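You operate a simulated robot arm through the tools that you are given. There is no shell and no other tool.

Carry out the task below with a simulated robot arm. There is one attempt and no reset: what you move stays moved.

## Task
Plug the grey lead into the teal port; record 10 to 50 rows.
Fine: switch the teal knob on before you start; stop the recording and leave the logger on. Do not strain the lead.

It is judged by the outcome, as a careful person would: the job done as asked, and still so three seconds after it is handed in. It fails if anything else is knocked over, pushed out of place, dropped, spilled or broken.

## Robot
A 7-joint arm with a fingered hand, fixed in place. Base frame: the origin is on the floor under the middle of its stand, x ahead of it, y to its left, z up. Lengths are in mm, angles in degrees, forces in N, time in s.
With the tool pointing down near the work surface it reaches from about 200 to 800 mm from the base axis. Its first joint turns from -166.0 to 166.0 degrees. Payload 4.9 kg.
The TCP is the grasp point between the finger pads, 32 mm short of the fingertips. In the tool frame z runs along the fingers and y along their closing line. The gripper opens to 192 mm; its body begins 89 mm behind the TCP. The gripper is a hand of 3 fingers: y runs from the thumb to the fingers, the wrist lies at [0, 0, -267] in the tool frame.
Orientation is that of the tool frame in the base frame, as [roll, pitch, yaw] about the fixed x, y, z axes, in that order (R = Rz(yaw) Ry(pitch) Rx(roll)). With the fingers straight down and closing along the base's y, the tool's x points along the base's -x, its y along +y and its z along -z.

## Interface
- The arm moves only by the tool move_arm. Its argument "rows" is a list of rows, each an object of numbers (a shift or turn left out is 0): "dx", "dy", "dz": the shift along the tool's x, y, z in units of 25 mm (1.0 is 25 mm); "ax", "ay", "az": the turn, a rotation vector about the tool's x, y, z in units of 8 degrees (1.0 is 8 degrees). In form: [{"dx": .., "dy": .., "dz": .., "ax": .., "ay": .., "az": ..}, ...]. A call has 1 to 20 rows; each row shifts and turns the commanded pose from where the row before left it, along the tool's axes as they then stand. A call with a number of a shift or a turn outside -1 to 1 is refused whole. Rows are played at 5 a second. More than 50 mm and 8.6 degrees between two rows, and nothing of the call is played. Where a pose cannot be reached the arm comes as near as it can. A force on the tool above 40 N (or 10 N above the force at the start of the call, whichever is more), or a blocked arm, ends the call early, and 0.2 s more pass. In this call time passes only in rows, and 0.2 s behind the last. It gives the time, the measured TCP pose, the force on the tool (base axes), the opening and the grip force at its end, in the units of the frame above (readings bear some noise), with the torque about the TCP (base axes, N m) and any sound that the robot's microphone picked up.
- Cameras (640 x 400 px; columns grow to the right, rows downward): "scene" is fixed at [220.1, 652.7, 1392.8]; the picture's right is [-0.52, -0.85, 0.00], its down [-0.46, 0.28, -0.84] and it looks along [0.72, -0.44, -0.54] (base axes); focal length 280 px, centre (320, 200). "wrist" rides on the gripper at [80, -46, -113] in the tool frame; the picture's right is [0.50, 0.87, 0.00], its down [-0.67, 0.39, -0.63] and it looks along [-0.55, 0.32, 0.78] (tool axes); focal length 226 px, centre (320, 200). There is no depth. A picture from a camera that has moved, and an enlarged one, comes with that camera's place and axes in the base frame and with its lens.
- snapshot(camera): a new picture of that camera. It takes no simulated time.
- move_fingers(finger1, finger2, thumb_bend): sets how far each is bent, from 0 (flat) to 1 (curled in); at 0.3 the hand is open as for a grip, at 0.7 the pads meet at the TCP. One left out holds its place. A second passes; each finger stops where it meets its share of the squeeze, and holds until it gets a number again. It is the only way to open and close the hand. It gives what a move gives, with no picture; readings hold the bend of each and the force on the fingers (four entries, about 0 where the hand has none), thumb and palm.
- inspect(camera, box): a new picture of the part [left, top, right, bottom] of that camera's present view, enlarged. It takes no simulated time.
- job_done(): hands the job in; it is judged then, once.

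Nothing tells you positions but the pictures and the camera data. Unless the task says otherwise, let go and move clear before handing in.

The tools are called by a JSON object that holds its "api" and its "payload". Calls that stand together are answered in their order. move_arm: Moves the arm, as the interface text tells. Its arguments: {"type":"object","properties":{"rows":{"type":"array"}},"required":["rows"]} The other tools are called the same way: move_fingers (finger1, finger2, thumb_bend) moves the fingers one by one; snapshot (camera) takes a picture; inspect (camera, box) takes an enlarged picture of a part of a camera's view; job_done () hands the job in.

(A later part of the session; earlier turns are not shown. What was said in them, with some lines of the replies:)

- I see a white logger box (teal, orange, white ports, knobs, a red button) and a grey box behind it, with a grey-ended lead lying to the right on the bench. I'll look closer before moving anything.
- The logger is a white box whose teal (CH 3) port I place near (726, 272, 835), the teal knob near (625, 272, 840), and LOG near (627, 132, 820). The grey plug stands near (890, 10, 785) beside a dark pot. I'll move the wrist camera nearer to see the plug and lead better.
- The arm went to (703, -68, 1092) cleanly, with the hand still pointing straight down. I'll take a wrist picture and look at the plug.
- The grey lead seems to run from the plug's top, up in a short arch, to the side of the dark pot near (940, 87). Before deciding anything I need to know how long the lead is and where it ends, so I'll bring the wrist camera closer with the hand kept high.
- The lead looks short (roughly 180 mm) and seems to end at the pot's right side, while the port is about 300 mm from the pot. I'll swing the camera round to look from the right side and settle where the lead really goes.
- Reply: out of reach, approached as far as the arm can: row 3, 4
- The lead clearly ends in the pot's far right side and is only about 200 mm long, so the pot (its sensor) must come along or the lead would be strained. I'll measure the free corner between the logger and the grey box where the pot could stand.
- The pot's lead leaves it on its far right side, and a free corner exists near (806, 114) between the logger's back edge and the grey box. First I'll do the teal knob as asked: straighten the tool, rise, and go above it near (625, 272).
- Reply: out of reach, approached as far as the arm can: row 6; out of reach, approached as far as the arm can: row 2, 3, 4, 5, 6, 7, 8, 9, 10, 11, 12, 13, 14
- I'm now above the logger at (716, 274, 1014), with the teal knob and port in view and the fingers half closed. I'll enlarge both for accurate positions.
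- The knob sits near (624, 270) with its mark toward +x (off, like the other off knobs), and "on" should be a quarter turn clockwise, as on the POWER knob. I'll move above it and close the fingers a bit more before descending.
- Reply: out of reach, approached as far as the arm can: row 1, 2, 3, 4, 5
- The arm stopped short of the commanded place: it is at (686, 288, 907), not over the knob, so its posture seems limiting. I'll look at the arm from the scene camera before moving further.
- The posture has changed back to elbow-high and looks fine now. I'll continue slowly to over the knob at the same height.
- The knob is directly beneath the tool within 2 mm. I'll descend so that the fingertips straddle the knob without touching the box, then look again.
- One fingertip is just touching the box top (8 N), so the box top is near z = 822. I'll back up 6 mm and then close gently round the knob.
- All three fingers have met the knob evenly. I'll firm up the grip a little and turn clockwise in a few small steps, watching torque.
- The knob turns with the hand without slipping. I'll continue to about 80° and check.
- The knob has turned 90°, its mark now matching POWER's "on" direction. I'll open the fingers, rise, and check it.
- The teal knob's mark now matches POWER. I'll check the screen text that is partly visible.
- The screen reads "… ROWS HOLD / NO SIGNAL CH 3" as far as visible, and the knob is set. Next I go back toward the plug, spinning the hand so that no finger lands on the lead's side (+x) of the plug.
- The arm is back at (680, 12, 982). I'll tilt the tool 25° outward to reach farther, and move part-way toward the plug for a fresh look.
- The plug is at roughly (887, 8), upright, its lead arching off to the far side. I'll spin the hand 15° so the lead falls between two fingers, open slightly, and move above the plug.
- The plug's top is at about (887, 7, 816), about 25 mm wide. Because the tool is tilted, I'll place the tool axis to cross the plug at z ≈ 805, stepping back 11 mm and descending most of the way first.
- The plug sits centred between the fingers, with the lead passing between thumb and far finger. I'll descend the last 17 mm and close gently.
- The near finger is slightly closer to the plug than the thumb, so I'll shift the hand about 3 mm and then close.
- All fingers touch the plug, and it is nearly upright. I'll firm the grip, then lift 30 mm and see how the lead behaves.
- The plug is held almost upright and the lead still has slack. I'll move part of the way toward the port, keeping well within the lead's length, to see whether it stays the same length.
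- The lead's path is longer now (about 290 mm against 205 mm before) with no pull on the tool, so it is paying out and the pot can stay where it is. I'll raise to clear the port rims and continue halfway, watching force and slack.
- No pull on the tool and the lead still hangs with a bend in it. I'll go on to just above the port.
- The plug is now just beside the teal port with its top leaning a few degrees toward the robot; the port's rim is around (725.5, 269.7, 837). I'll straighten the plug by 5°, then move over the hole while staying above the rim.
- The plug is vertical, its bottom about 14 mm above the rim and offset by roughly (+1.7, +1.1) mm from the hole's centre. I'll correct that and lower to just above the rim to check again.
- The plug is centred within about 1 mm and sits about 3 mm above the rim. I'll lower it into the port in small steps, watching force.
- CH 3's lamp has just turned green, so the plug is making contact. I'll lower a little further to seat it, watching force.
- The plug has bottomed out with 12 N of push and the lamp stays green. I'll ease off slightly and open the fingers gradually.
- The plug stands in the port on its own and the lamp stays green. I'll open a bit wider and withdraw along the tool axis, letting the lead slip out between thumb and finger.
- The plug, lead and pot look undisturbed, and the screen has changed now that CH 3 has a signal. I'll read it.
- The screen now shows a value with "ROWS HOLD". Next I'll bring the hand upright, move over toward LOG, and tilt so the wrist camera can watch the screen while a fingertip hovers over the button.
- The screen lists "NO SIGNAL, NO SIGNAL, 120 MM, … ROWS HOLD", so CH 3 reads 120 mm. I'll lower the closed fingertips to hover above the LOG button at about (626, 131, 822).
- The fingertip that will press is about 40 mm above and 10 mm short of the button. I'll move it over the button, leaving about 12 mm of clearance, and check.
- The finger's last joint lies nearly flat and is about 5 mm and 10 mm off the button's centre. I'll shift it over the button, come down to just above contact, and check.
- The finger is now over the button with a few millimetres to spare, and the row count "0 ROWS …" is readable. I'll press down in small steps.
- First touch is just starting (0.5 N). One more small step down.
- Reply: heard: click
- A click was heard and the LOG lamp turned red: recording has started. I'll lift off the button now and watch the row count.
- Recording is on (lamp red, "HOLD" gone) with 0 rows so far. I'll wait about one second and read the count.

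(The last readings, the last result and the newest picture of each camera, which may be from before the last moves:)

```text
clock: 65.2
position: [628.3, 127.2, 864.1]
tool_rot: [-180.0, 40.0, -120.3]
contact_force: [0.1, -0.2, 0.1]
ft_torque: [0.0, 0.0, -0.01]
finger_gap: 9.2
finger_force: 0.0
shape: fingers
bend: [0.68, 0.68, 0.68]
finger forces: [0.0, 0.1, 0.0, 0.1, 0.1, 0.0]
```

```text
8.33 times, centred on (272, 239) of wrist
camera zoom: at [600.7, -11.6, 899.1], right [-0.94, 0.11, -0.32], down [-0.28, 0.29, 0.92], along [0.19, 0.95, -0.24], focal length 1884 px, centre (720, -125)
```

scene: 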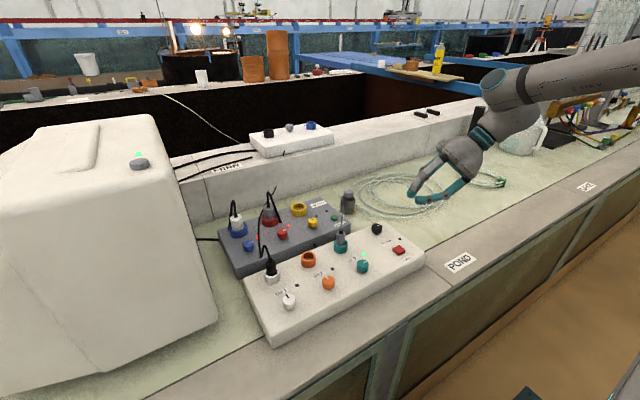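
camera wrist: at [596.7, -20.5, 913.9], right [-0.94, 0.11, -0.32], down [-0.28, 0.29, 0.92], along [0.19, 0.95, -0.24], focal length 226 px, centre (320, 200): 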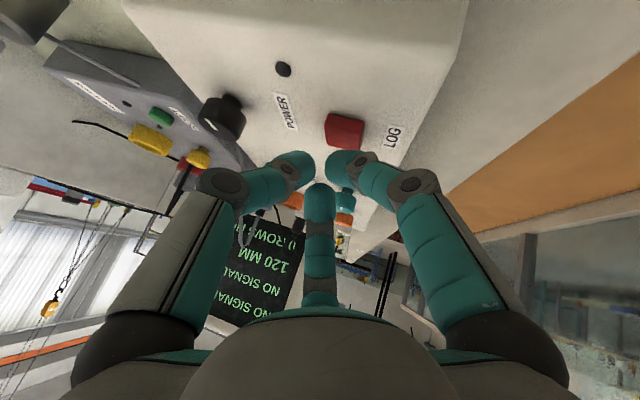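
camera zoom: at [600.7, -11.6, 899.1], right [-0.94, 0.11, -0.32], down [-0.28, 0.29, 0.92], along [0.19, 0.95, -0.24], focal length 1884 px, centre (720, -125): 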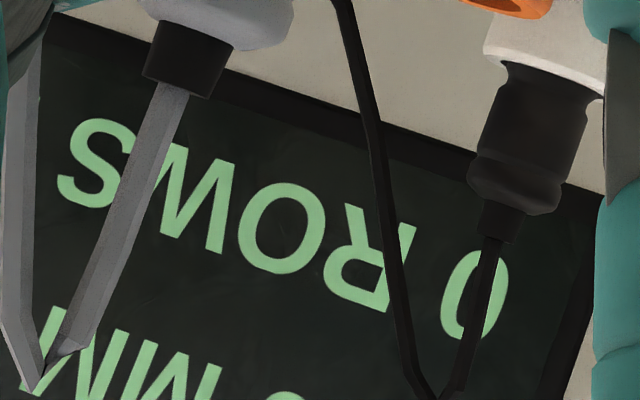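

The count is clearly still 0 after about 1.7 s, so rows come slowly. I'll wait two more seconds.

{"api": "move_arm", "payload": {"rows": [{"dx": 0}, {"dx": 0}, {"dx": 0}, {"dx": 0}, {"dx": 0}, {"dx": 0}, {"dx": 0}, {"dx": 0}, {"dx": 0}]}}

{"api": "inspect", "payload": {"camera": "wrist", "box": [240, 215, 304, 263]}}

```text
clock: 67.2
position: [627.2, 126.8, 865.7]
tool_rot: [-180.0, 40.0, -120.3]
contact_force: [0.1, -1.2, 0.2]
ft_torque: [0.01, 0.02, -0.01]
finger_gap: 9.4
finger_force: 0.0
shape: fingers
bend: [0.68, 0.68, 0.68]
finger forces: [0.1, 0.0, 0.0, 0.0, 0.1, 0.0]
```

```text
8.33 times, centred on (272, 239) of wrist
camera zoom: at [600.7, -11.6, 899.1], right [-0.94, 0.11, -0.32], down [-0.28, 0.29, 0.92], along [0.19, 0.95, -0.24], focal length 1884 px, centre (720, -125)
```

zoom: 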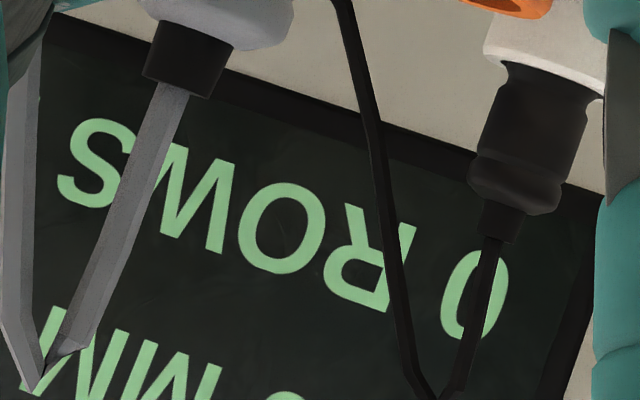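

{"api": "move_arm", "payload": {"rows": [{"dx": 0}, {"dx": 0}, {"dx": 0}, {"dx": 0}, {"dx": 0}, {"dx": 0}, {"dx": 0}, {"dx": 0}, {"dx": 0}]}}

{"api": "inspect", "payload": {"camera": "wrist", "box": [240, 215, 304, 263]}}

{"api": "inspect", "payload": {"camera": "scene", "box": [330, 200, 442, 280]}}

```text
clock: 69.2
position: [627.7, 125.9, 865.2]
tool_rot: [-180.0, 40.1, -120.3]
contact_force: [0.2, 0.7, 0.5]
ft_torque: [-0.02, 0.01, -0.02]
finger_gap: 9.7
finger_force: 0.0
shape: fingers
bend: [0.68, 0.68, 0.68]
finger forces: [0.1, 0.0, 0.0, 0.1, 0.0, 0.0]
```

```text
8.33 times, centred on (272, 239) of wrist
camera zoom: at [600.7, -11.6, 899.1], right [-0.94, 0.11, -0.32], down [-0.28, 0.29, 0.92], along [0.19, 0.95, -0.24], focal length 1884 px, centre (720, -125)
```

zoom: 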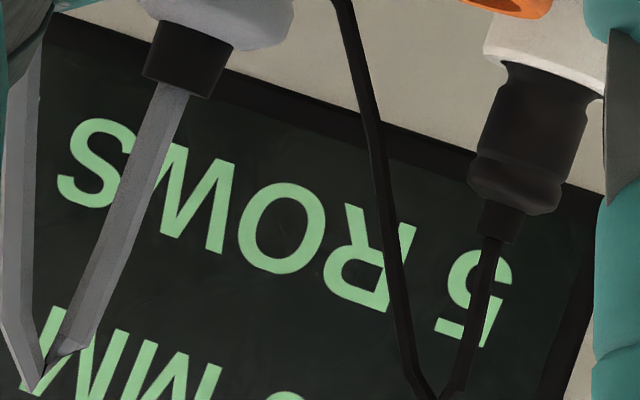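

```text
5.00 times, centred on (386, 240) of scene
camera zoom: at [220.1, 652.7, 1392.8], right [-0.52, -0.85, 0.0], down [-0.46, 0.28, -0.84], along [0.72, -0.44, -0.54], focal length 1400 px, centre (-10, 0)
```

zoom: 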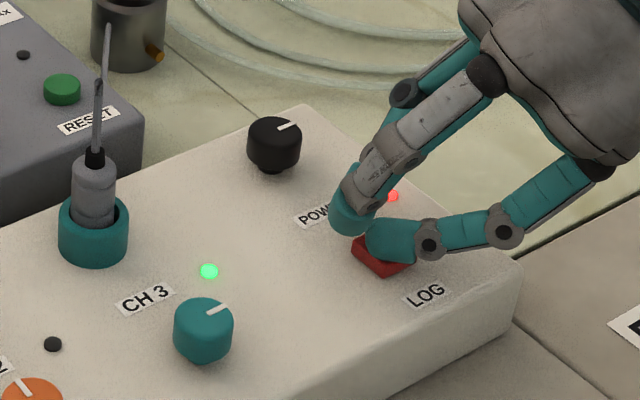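

Now it reads 5 rows at 5.7 s after the start: about one row per second, with the display refreshing in batches of five. I'll wait on, checking as it grows, aiming for 20–30 rows.

{"api": "move_arm", "payload": {"rows": [{"dx": 0}, {"dx": 0}, {"dx": 0}, {"dx": 0}, {"dx": 0}, {"dx": 0}, {"dx": 0}, {"dx": 0}, {"dx": 0}, {"dx": 0}, {"dx": 0}, {"dx": 0}, {"dx": 0}, {"dx": 0}, {"dx": 0}, {"dx": 0}, {"dx": 0}, {"dx": 0}, {"dx": 0}, {"dx": 0}]}}

{"api": "inspect", "payload": {"camera": "wrist", "box": [240, 215, 304, 263]}}

```text
clock: 73.4
position: [626.9, 128.3, 865.0]
tool_rot: [180.0, 40.0, -120.3]
contact_force: [0.7, 0.8, 0.9]
ft_torque: [0.02, 0.0, -0.05]
finger_gap: 9.4
finger_force: 0.0
shape: fingers
bend: [0.68, 0.68, 0.68]
finger forces: [0.0, 0.0, 0.1, 0.0, 0.0, 0.0]
```

```text
8.33 times, centred on (272, 239) of wrist
camera zoom: at [600.7, -11.6, 899.1], right [-0.94, 0.11, -0.32], down [-0.28, 0.29, 0.92], along [0.19, 0.95, -0.24], focal length 1884 px, centre (720, -125)
```

zoom: 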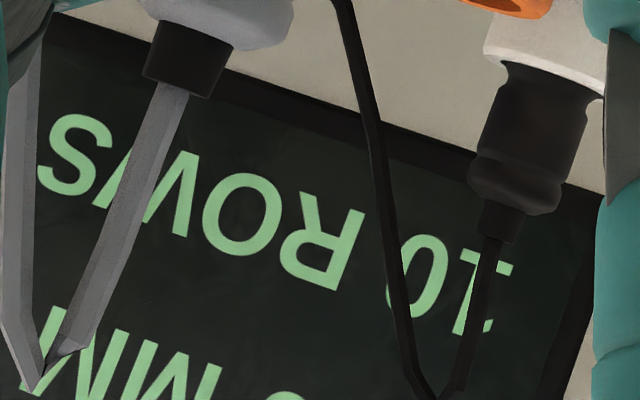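

It now reads 10 rows, consistent with about one per second. I'll wait about 12 s more in steps.

{"api": "move_arm", "payload": {"rows": [{"dx": 0}, {"dx": 0}, {"dx": 0}, {"dx": 0}, {"dx": 0}, {"dx": 0}, {"dx": 0}, {"dx": 0}, {"dx": 0}, {"dx": 0}, {"dx": 0}, {"dx": 0}, {"dx": 0}, {"dx": 0}, {"dx": 0}, {"dx": 0}, {"dx": 0}, {"dx": 0}, {"dx": 0}, {"dx": 0}]}}

{"api": "inspect", "payload": {"camera": "wrist", "box": [240, 215, 304, 263]}}

```text
clock: 77.6
position: [627.0, 126.8, 865.0]
tool_rot: [-180.0, 40.0, -120.3]
contact_force: [0.4, 1.3, -0.5]
ft_torque: [0.0, -0.01, 0.0]
finger_gap: 9.6
finger_force: 0.2
shape: fingers
bend: [0.68, 0.68, 0.68]
finger forces: [0.1, 0.0, 0.1, 0.0, 0.0, 0.1]
```

```text
8.33 times, centred on (272, 239) of wrist
camera zoom: at [600.7, -11.6, 899.1], right [-0.94, 0.11, -0.32], down [-0.28, 0.29, 0.92], along [0.19, 0.95, -0.24], focal length 1884 px, centre (720, -125)
```

zoom: 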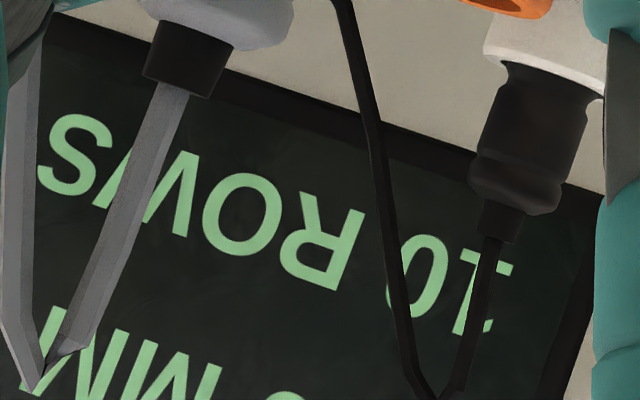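

{"api": "move_arm", "payload": {"rows": [{"dx": 0}, {"dx": 0}, {"dx": 0}, {"dx": 0}, {"dx": 0}, {"dx": 0}, {"dx": 0}, {"dx": 0}, {"dx": 0}, {"dx": 0}, {"dx": 0}, {"dx": 0}, {"dx": 0}, {"dx": 0}, {"dx": 0}, {"dx": 0}, {"dx": 0}, {"dx": 0}, {"dx": 0}, {"dx": 0}]}}

{"api": "inspect", "payload": {"camera": "wrist", "box": [240, 215, 304, 263]}}

```text
clock: 81.8
position: [628.3, 127.7, 864.3]
tool_rot: [-179.9, 39.9, -120.2]
contact_force: [0.5, 0.2, -0.8]
ft_torque: [0.06, 0.01, -0.05]
finger_gap: 9.5
finger_force: 0.0
shape: fingers
bend: [0.68, 0.68, 0.68]
finger forces: [0.1, 0.0, 0.1, 0.0, 0.0, 0.1]
```

```text
8.33 times, centred on (272, 239) of wrist
camera zoom: at [600.7, -11.6, 899.1], right [-0.94, 0.11, -0.32], down [-0.28, 0.29, 0.92], along [0.19, 0.95, -0.24], focal length 1884 px, centre (720, -125)
```

zoom: 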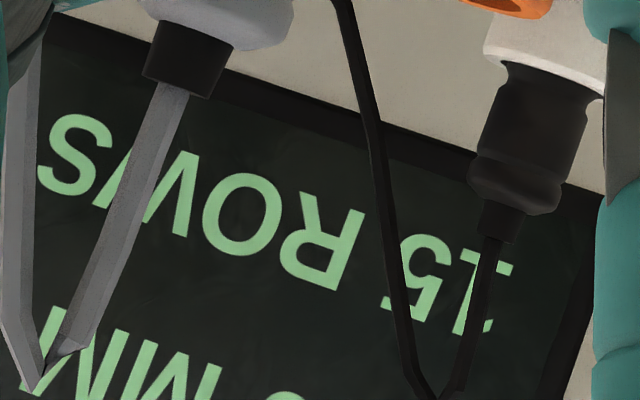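

It reads 15 rows. One more wait, then I'll press LOG again to stop, at around 23–25 rows.

{"api": "move_arm", "payload": {"rows": [{"dx": 0}, {"dx": 0}, {"dx": 0}, {"dx": 0}, {"dx": 0}, {"dx": 0}, {"dx": 0}, {"dx": 0}, {"dx": 0}, {"dx": 0}, {"dx": 0}, {"dx": 0}, {"dx": 0}, {"dx": 0}, {"dx": 0}, {"dx": 0}, {"dx": 0}, {"dx": 0}, {"dx": 0}, {"dx": 0}]}}

{"api": "inspect", "payload": {"camera": "wrist", "box": [240, 215, 304, 263]}}

```text
clock: 86.0
position: [626.2, 127.3, 864.5]
tool_rot: [180.0, 40.0, -120.3]
contact_force: [-0.9, 0.7, 0.3]
ft_torque: [0.0, 0.0, -0.01]
finger_gap: 9.7
finger_force: 0.1
shape: fingers
bend: [0.68, 0.68, 0.68]
finger forces: [0.1, 0.0, 0.0, 0.0, 0.0, 0.0]
```

```text
8.33 times, centred on (272, 239) of wrist
camera zoom: at [600.7, -11.6, 899.1], right [-0.94, 0.11, -0.32], down [-0.28, 0.29, 0.92], along [0.19, 0.95, -0.24], focal length 1884 px, centre (720, -125)
```

zoom: 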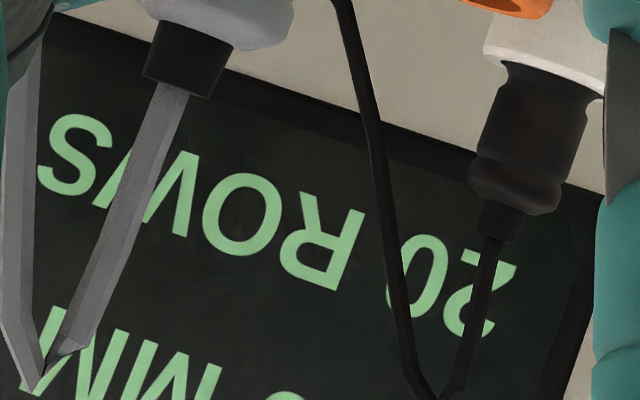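

It reads 20 rows. I'll press LOG once more to stop the recording.

{"api": "move_arm", "payload": {"rows": [{"dx": 0.09, "dz": 0.108}, {"dx": 0.095, "dz": 0.114}]}}

{"api": "inspect", "payload": {"camera": "wrist", "box": [200, 200, 360, 320]}}

{"api": "inspect", "payload": {"camera": "scene", "box": [360, 210, 440, 270]}}

```text
clock: 86.6
position: [626.8, 127.3, 858.3]
tool_rot: [180.0, 40.0, -120.3]
contact_force: [-0.4, -0.4, 2.1]
ft_torque: [0.02, 0.02, 0.02]
finger_gap: 8.4
finger_force: 1.0
shape: fingers
bend: [0.69, 0.68, 0.68]
finger forces: [2.2, 0.0, 0.0, 0.1, 0.0, 0.0]
heard: click
```

```text
3.33 times, centred on (280, 260) of wrist
camera zoom: at [600.5, -11.7, 892.0], right [-0.94, 0.11, -0.32], down [-0.28, 0.29, 0.92], along [0.19, 0.95, -0.24], focal length 754 px, centre (453, 0)
```

zoom: 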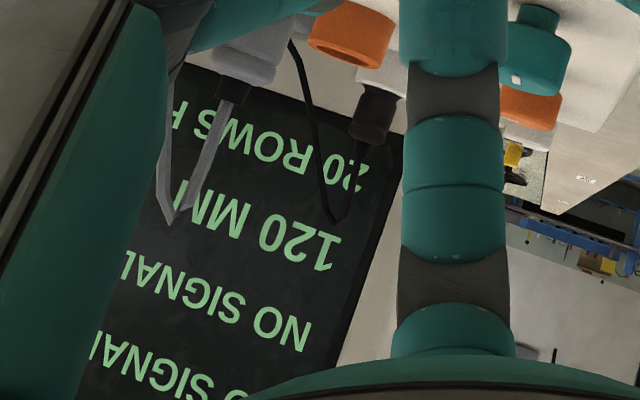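

```text
6.67 times, centred on (400, 240) of scene
camera zoom: at [220.1, 652.7, 1392.8], right [-0.52, -0.85, 0.0], down [-0.46, 0.28, -0.84], along [0.72, -0.44, -0.54], focal length 1867 px, centre (-213, -67)
```

zoom: 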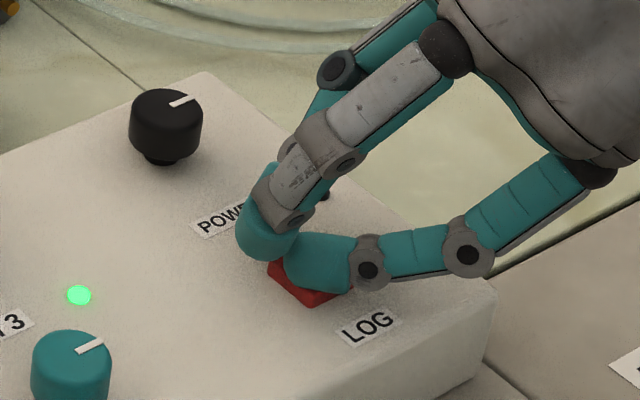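

A click was heard, the LOG lamp is out and the screen reads "20 ROWS H…" again. I'll lift straight up and clear, then verify everything.

{"api": "move_arm", "payload": {"rows": [{"dx": -0.26, "dz": -0.31}, {"dx": -0.514, "dz": -0.613}, {"dx": -0.514, "dz": -0.613}, {"dx": -0.514, "dz": -0.613}, {"dx": -0.514, "dz": -0.613}, {"dx": -0.514, "dz": -0.613}, {"dx": -0.514, "dz": -0.613}, {"dx": -0.514, "dz": -0.613}]}}

{"api": "snapshot", "payload": {"camera": "wrist"}}

{"api": "snapshot", "payload": {"camera": "scene"}}

{"api": "inspect", "payload": {"camera": "scene", "box": [230, 170, 430, 310]}}

{"api": "inspect", "payload": {"camera": "wrist", "box": [200, 120, 360, 300]}}

```text
clock: 88.4
position: [626.7, 124.5, 1007.1]
tool_rot: [180.0, 40.1, -120.4]
contact_force: [-0.2, 0.4, 0.4]
ft_torque: [-0.01, 0.0, -0.01]
finger_gap: 9.4
finger_force: 0.1
shape: fingers
bend: [0.68, 0.68, 0.68]
finger forces: [0.0, 0.0, 0.1, 0.1, 0.0, 0.0]
```

```text
taken
camera wrist: at [600.4, -13.6, 1041.9], right [-0.94, 0.11, -0.32], down [-0.28, 0.29, 0.92], along [0.19, 0.95, -0.24], focal length 226 px, centre (320, 200)
```

wrist: 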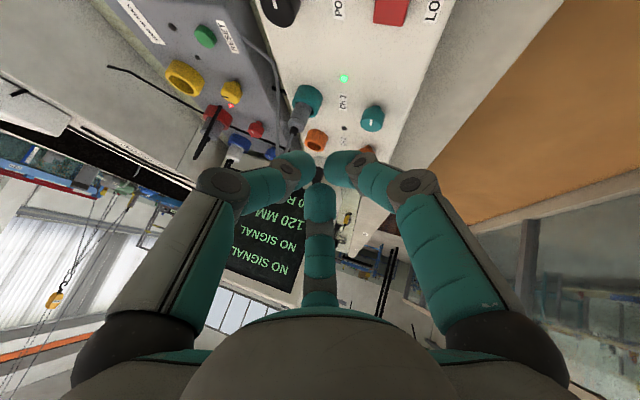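

```text
taken
```

scene: 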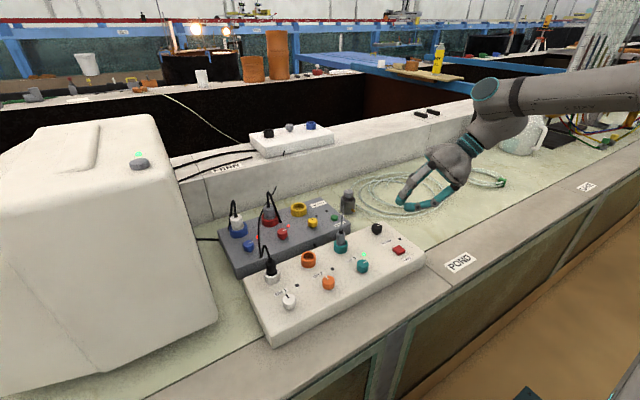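

```text
2.86 times, centred on (330, 240) of scene
camera zoom: at [220.1, 652.7, 1392.8], right [-0.52, -0.85, 0.0], down [-0.46, 0.28, -0.84], along [0.72, -0.44, -0.54], focal length 800 px, centre (291, 86)
```

zoom: 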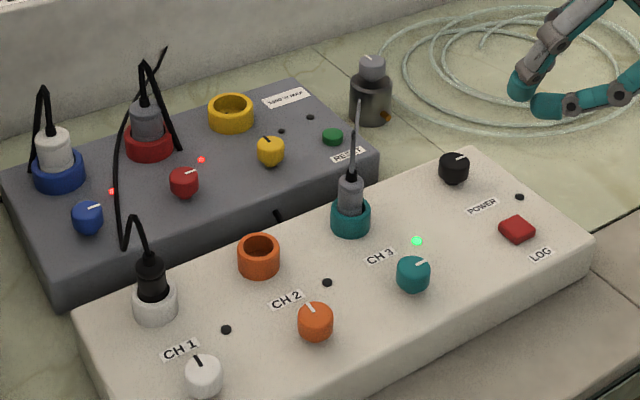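

```text
2.22 times, centred on (280, 210) of wrist
camera zoom: at [600.4, -13.6, 1041.9], right [-0.94, 0.11, -0.32], down [-0.28, 0.29, 0.92], along [0.19, 0.95, -0.24], focal length 502 px, centre (409, 178)
```

zoom: 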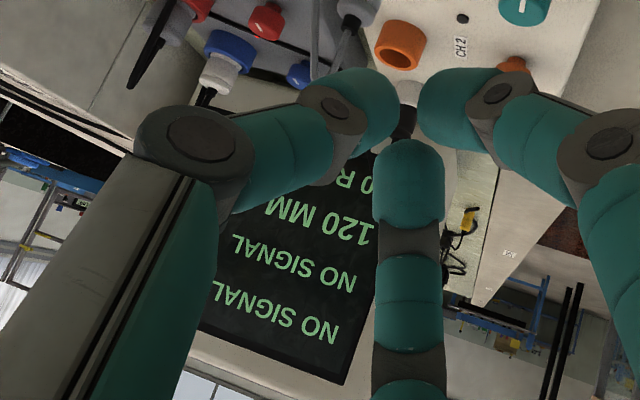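

Everything stands as left: plug upright in the teal port, CH 3 lamp green, LOG lamp out, POWER knob unchanged. I'll compare the pot's place with the earlier picture and confirm the screen's final line.

{"api": "inspect", "payload": {"camera": "scene", "box": [300, 180, 428, 260]}}

{"api": "move_fingers", "payload": {"finger1": 0.4, "finger2": 0.4, "thumb_bend": 0.4}}

{"api": "snapshot", "payload": {"camera": "wrist"}}

{"api": "inspect", "payload": {"camera": "wrist", "box": [200, 150, 340, 300]}}

```text
5.00 times, centred on (364, 220) of scene
camera zoom: at [220.1, 652.7, 1392.8], right [-0.52, -0.85, 0.0], down [-0.46, 0.28, -0.84], along [0.72, -0.44, -0.54], focal length 1400 px, centre (100, 100)
```

zoom: 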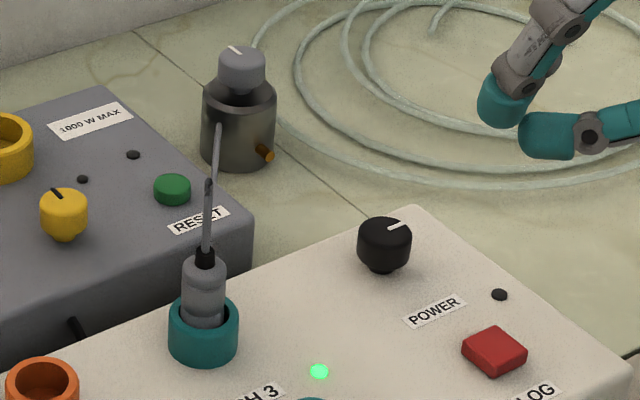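

```text
clock: 89.4
position: [627.8, 124.9, 1007.2]
tool_rot: [180.0, 40.0, -120.3]
contact_force: [-0.4, -0.2, 1.2]
ft_torque: [0.01, 0.0, -0.01]
finger_gap: 126.4
finger_force: 0.1
shape: fingers
bend: [0.4, 0.4, 0.4]
finger forces: [0.1, 0.1, 0.0, 0.1, 0.0, 0.0]
```

```text
taken
camera wrist: at [600.7, -13.6, 1042.4], right [-0.94, 0.11, -0.32], down [-0.28, 0.29, 0.92], along [0.19, 0.95, -0.24], focal length 226 px, centre (320, 200)
```

wrist: 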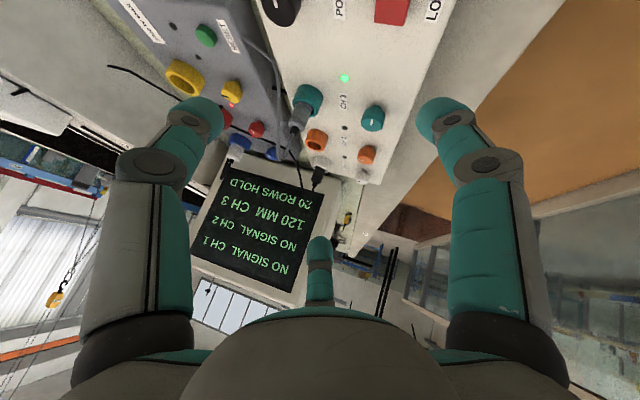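

```text
2.67 times, centred on (270, 225) of wrist
camera zoom: at [600.7, -13.6, 1042.4], right [-0.94, 0.11, -0.32], down [-0.28, 0.29, 0.92], along [0.19, 0.95, -0.24], focal length 603 px, centre (453, 133)
```

zoom: 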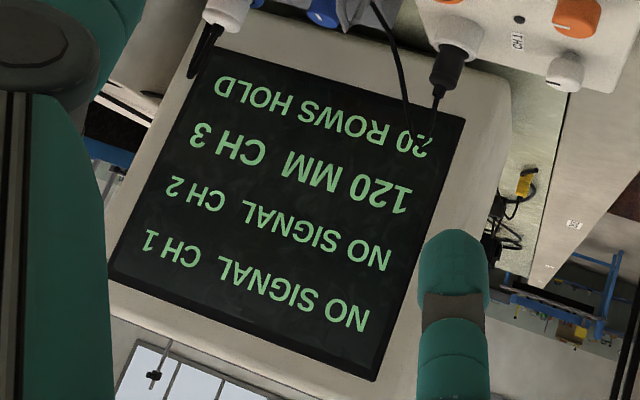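

The screen reads "20 ROWS HOLD, 120 MM CH 3", the logger is on, recording is stopped, and the pot hasn't moved. I'll draw the hand well clear before handing in.

{"api": "move_arm", "payload": {"rows": [{"dz": -0.9}, {"dz": -0.9}, {"dz": -0.9}, {"dz": -0.9}, {"dx": 0}]}}

{"api": "snapshot", "payload": {"camera": "scene"}}

{"api": "inspect", "payload": {"camera": "scene", "box": [230, 170, 430, 310]}}

{"api": "snapshot", "payload": {"camera": "wrist"}}

```text
clock: 90.6
position: [597.7, 77.9, 1075.1]
tool_rot: [179.9, 40.0, -120.3]
contact_force: [-0.3, -0.4, -0.2]
ft_torque: [-0.01, -0.03, -0.01]
finger_gap: 126.7
finger_force: 0.1
shape: fingers
bend: [0.4, 0.4, 0.4]
finger forces: [0.0, 0.0, 0.0, 0.0, 0.0, 0.0]
```

```text
taken
```

scene: 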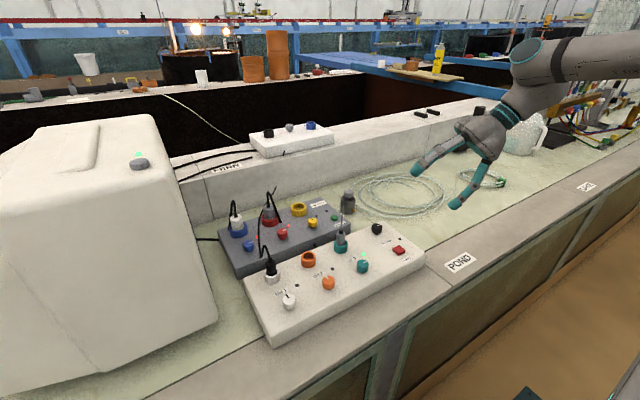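

```text
2.86 times, centred on (330, 240) of scene
camera zoom: at [220.1, 652.7, 1392.8], right [-0.52, -0.85, 0.0], down [-0.46, 0.28, -0.84], along [0.72, -0.44, -0.54], focal length 800 px, centre (291, 86)
```

zoom: 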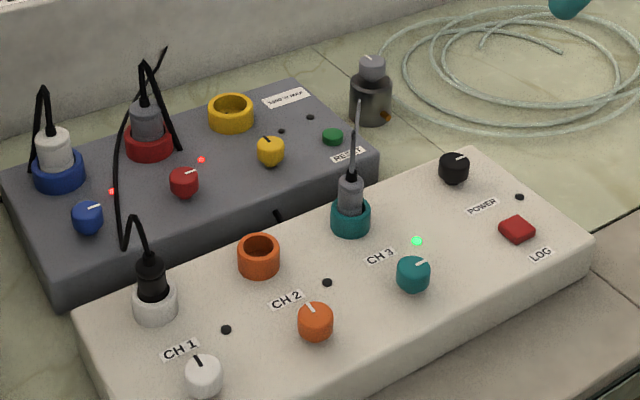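

```text
taken
camera wrist: at [570.8, -61.5, 1109.8], right [-0.94, 0.11, -0.32], down [-0.28, 0.29, 0.92], along [0.19, 0.95, -0.24], focal length 226 px, centre (320, 200)
```

wrist: 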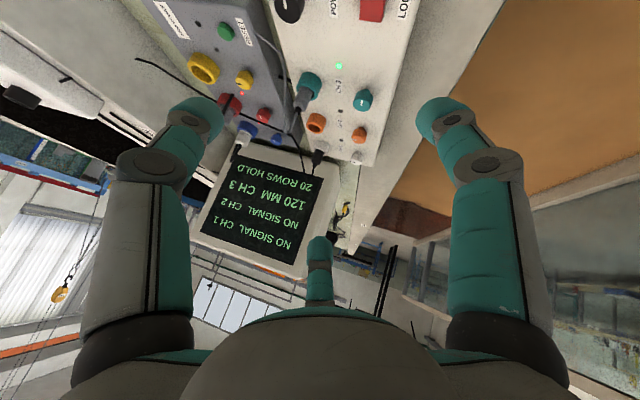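

The grey lead is in the teal port, the teal knob is on and CH 3's lamp is green. The screen reads "20 ROWS HOLD", with the logger still on and the hand clear. I'm handing the job in.

{"api": "job_done", "payload": {}}

```text
The job is handed in.
```

The grey lead is plugged into the teal CH 3 port, and the logger recorded about 20 rows before I stopped it.

- **Knob:** I switched the teal knob on first, before plugging in and before starting the recording.
- **Lead:** the plug is fully seated, the CH 3 lamp is green and the channel reads 120 MM. I felt no pull on the lead at any point, and the pot it is attached to has not moved.
- **Recording:** I started and stopped it with the LOG button, and the screen now reads "20 ROWS HOLD". The display refreshes in steps of five, and I stopped about three seconds after it should have reached 20. The true count could therefore be a few higher, still well within 10 to 50.
- **Logger:** it is still on. Nothing else was knocked or moved as far as I could see, and the hand is clear of the bench.
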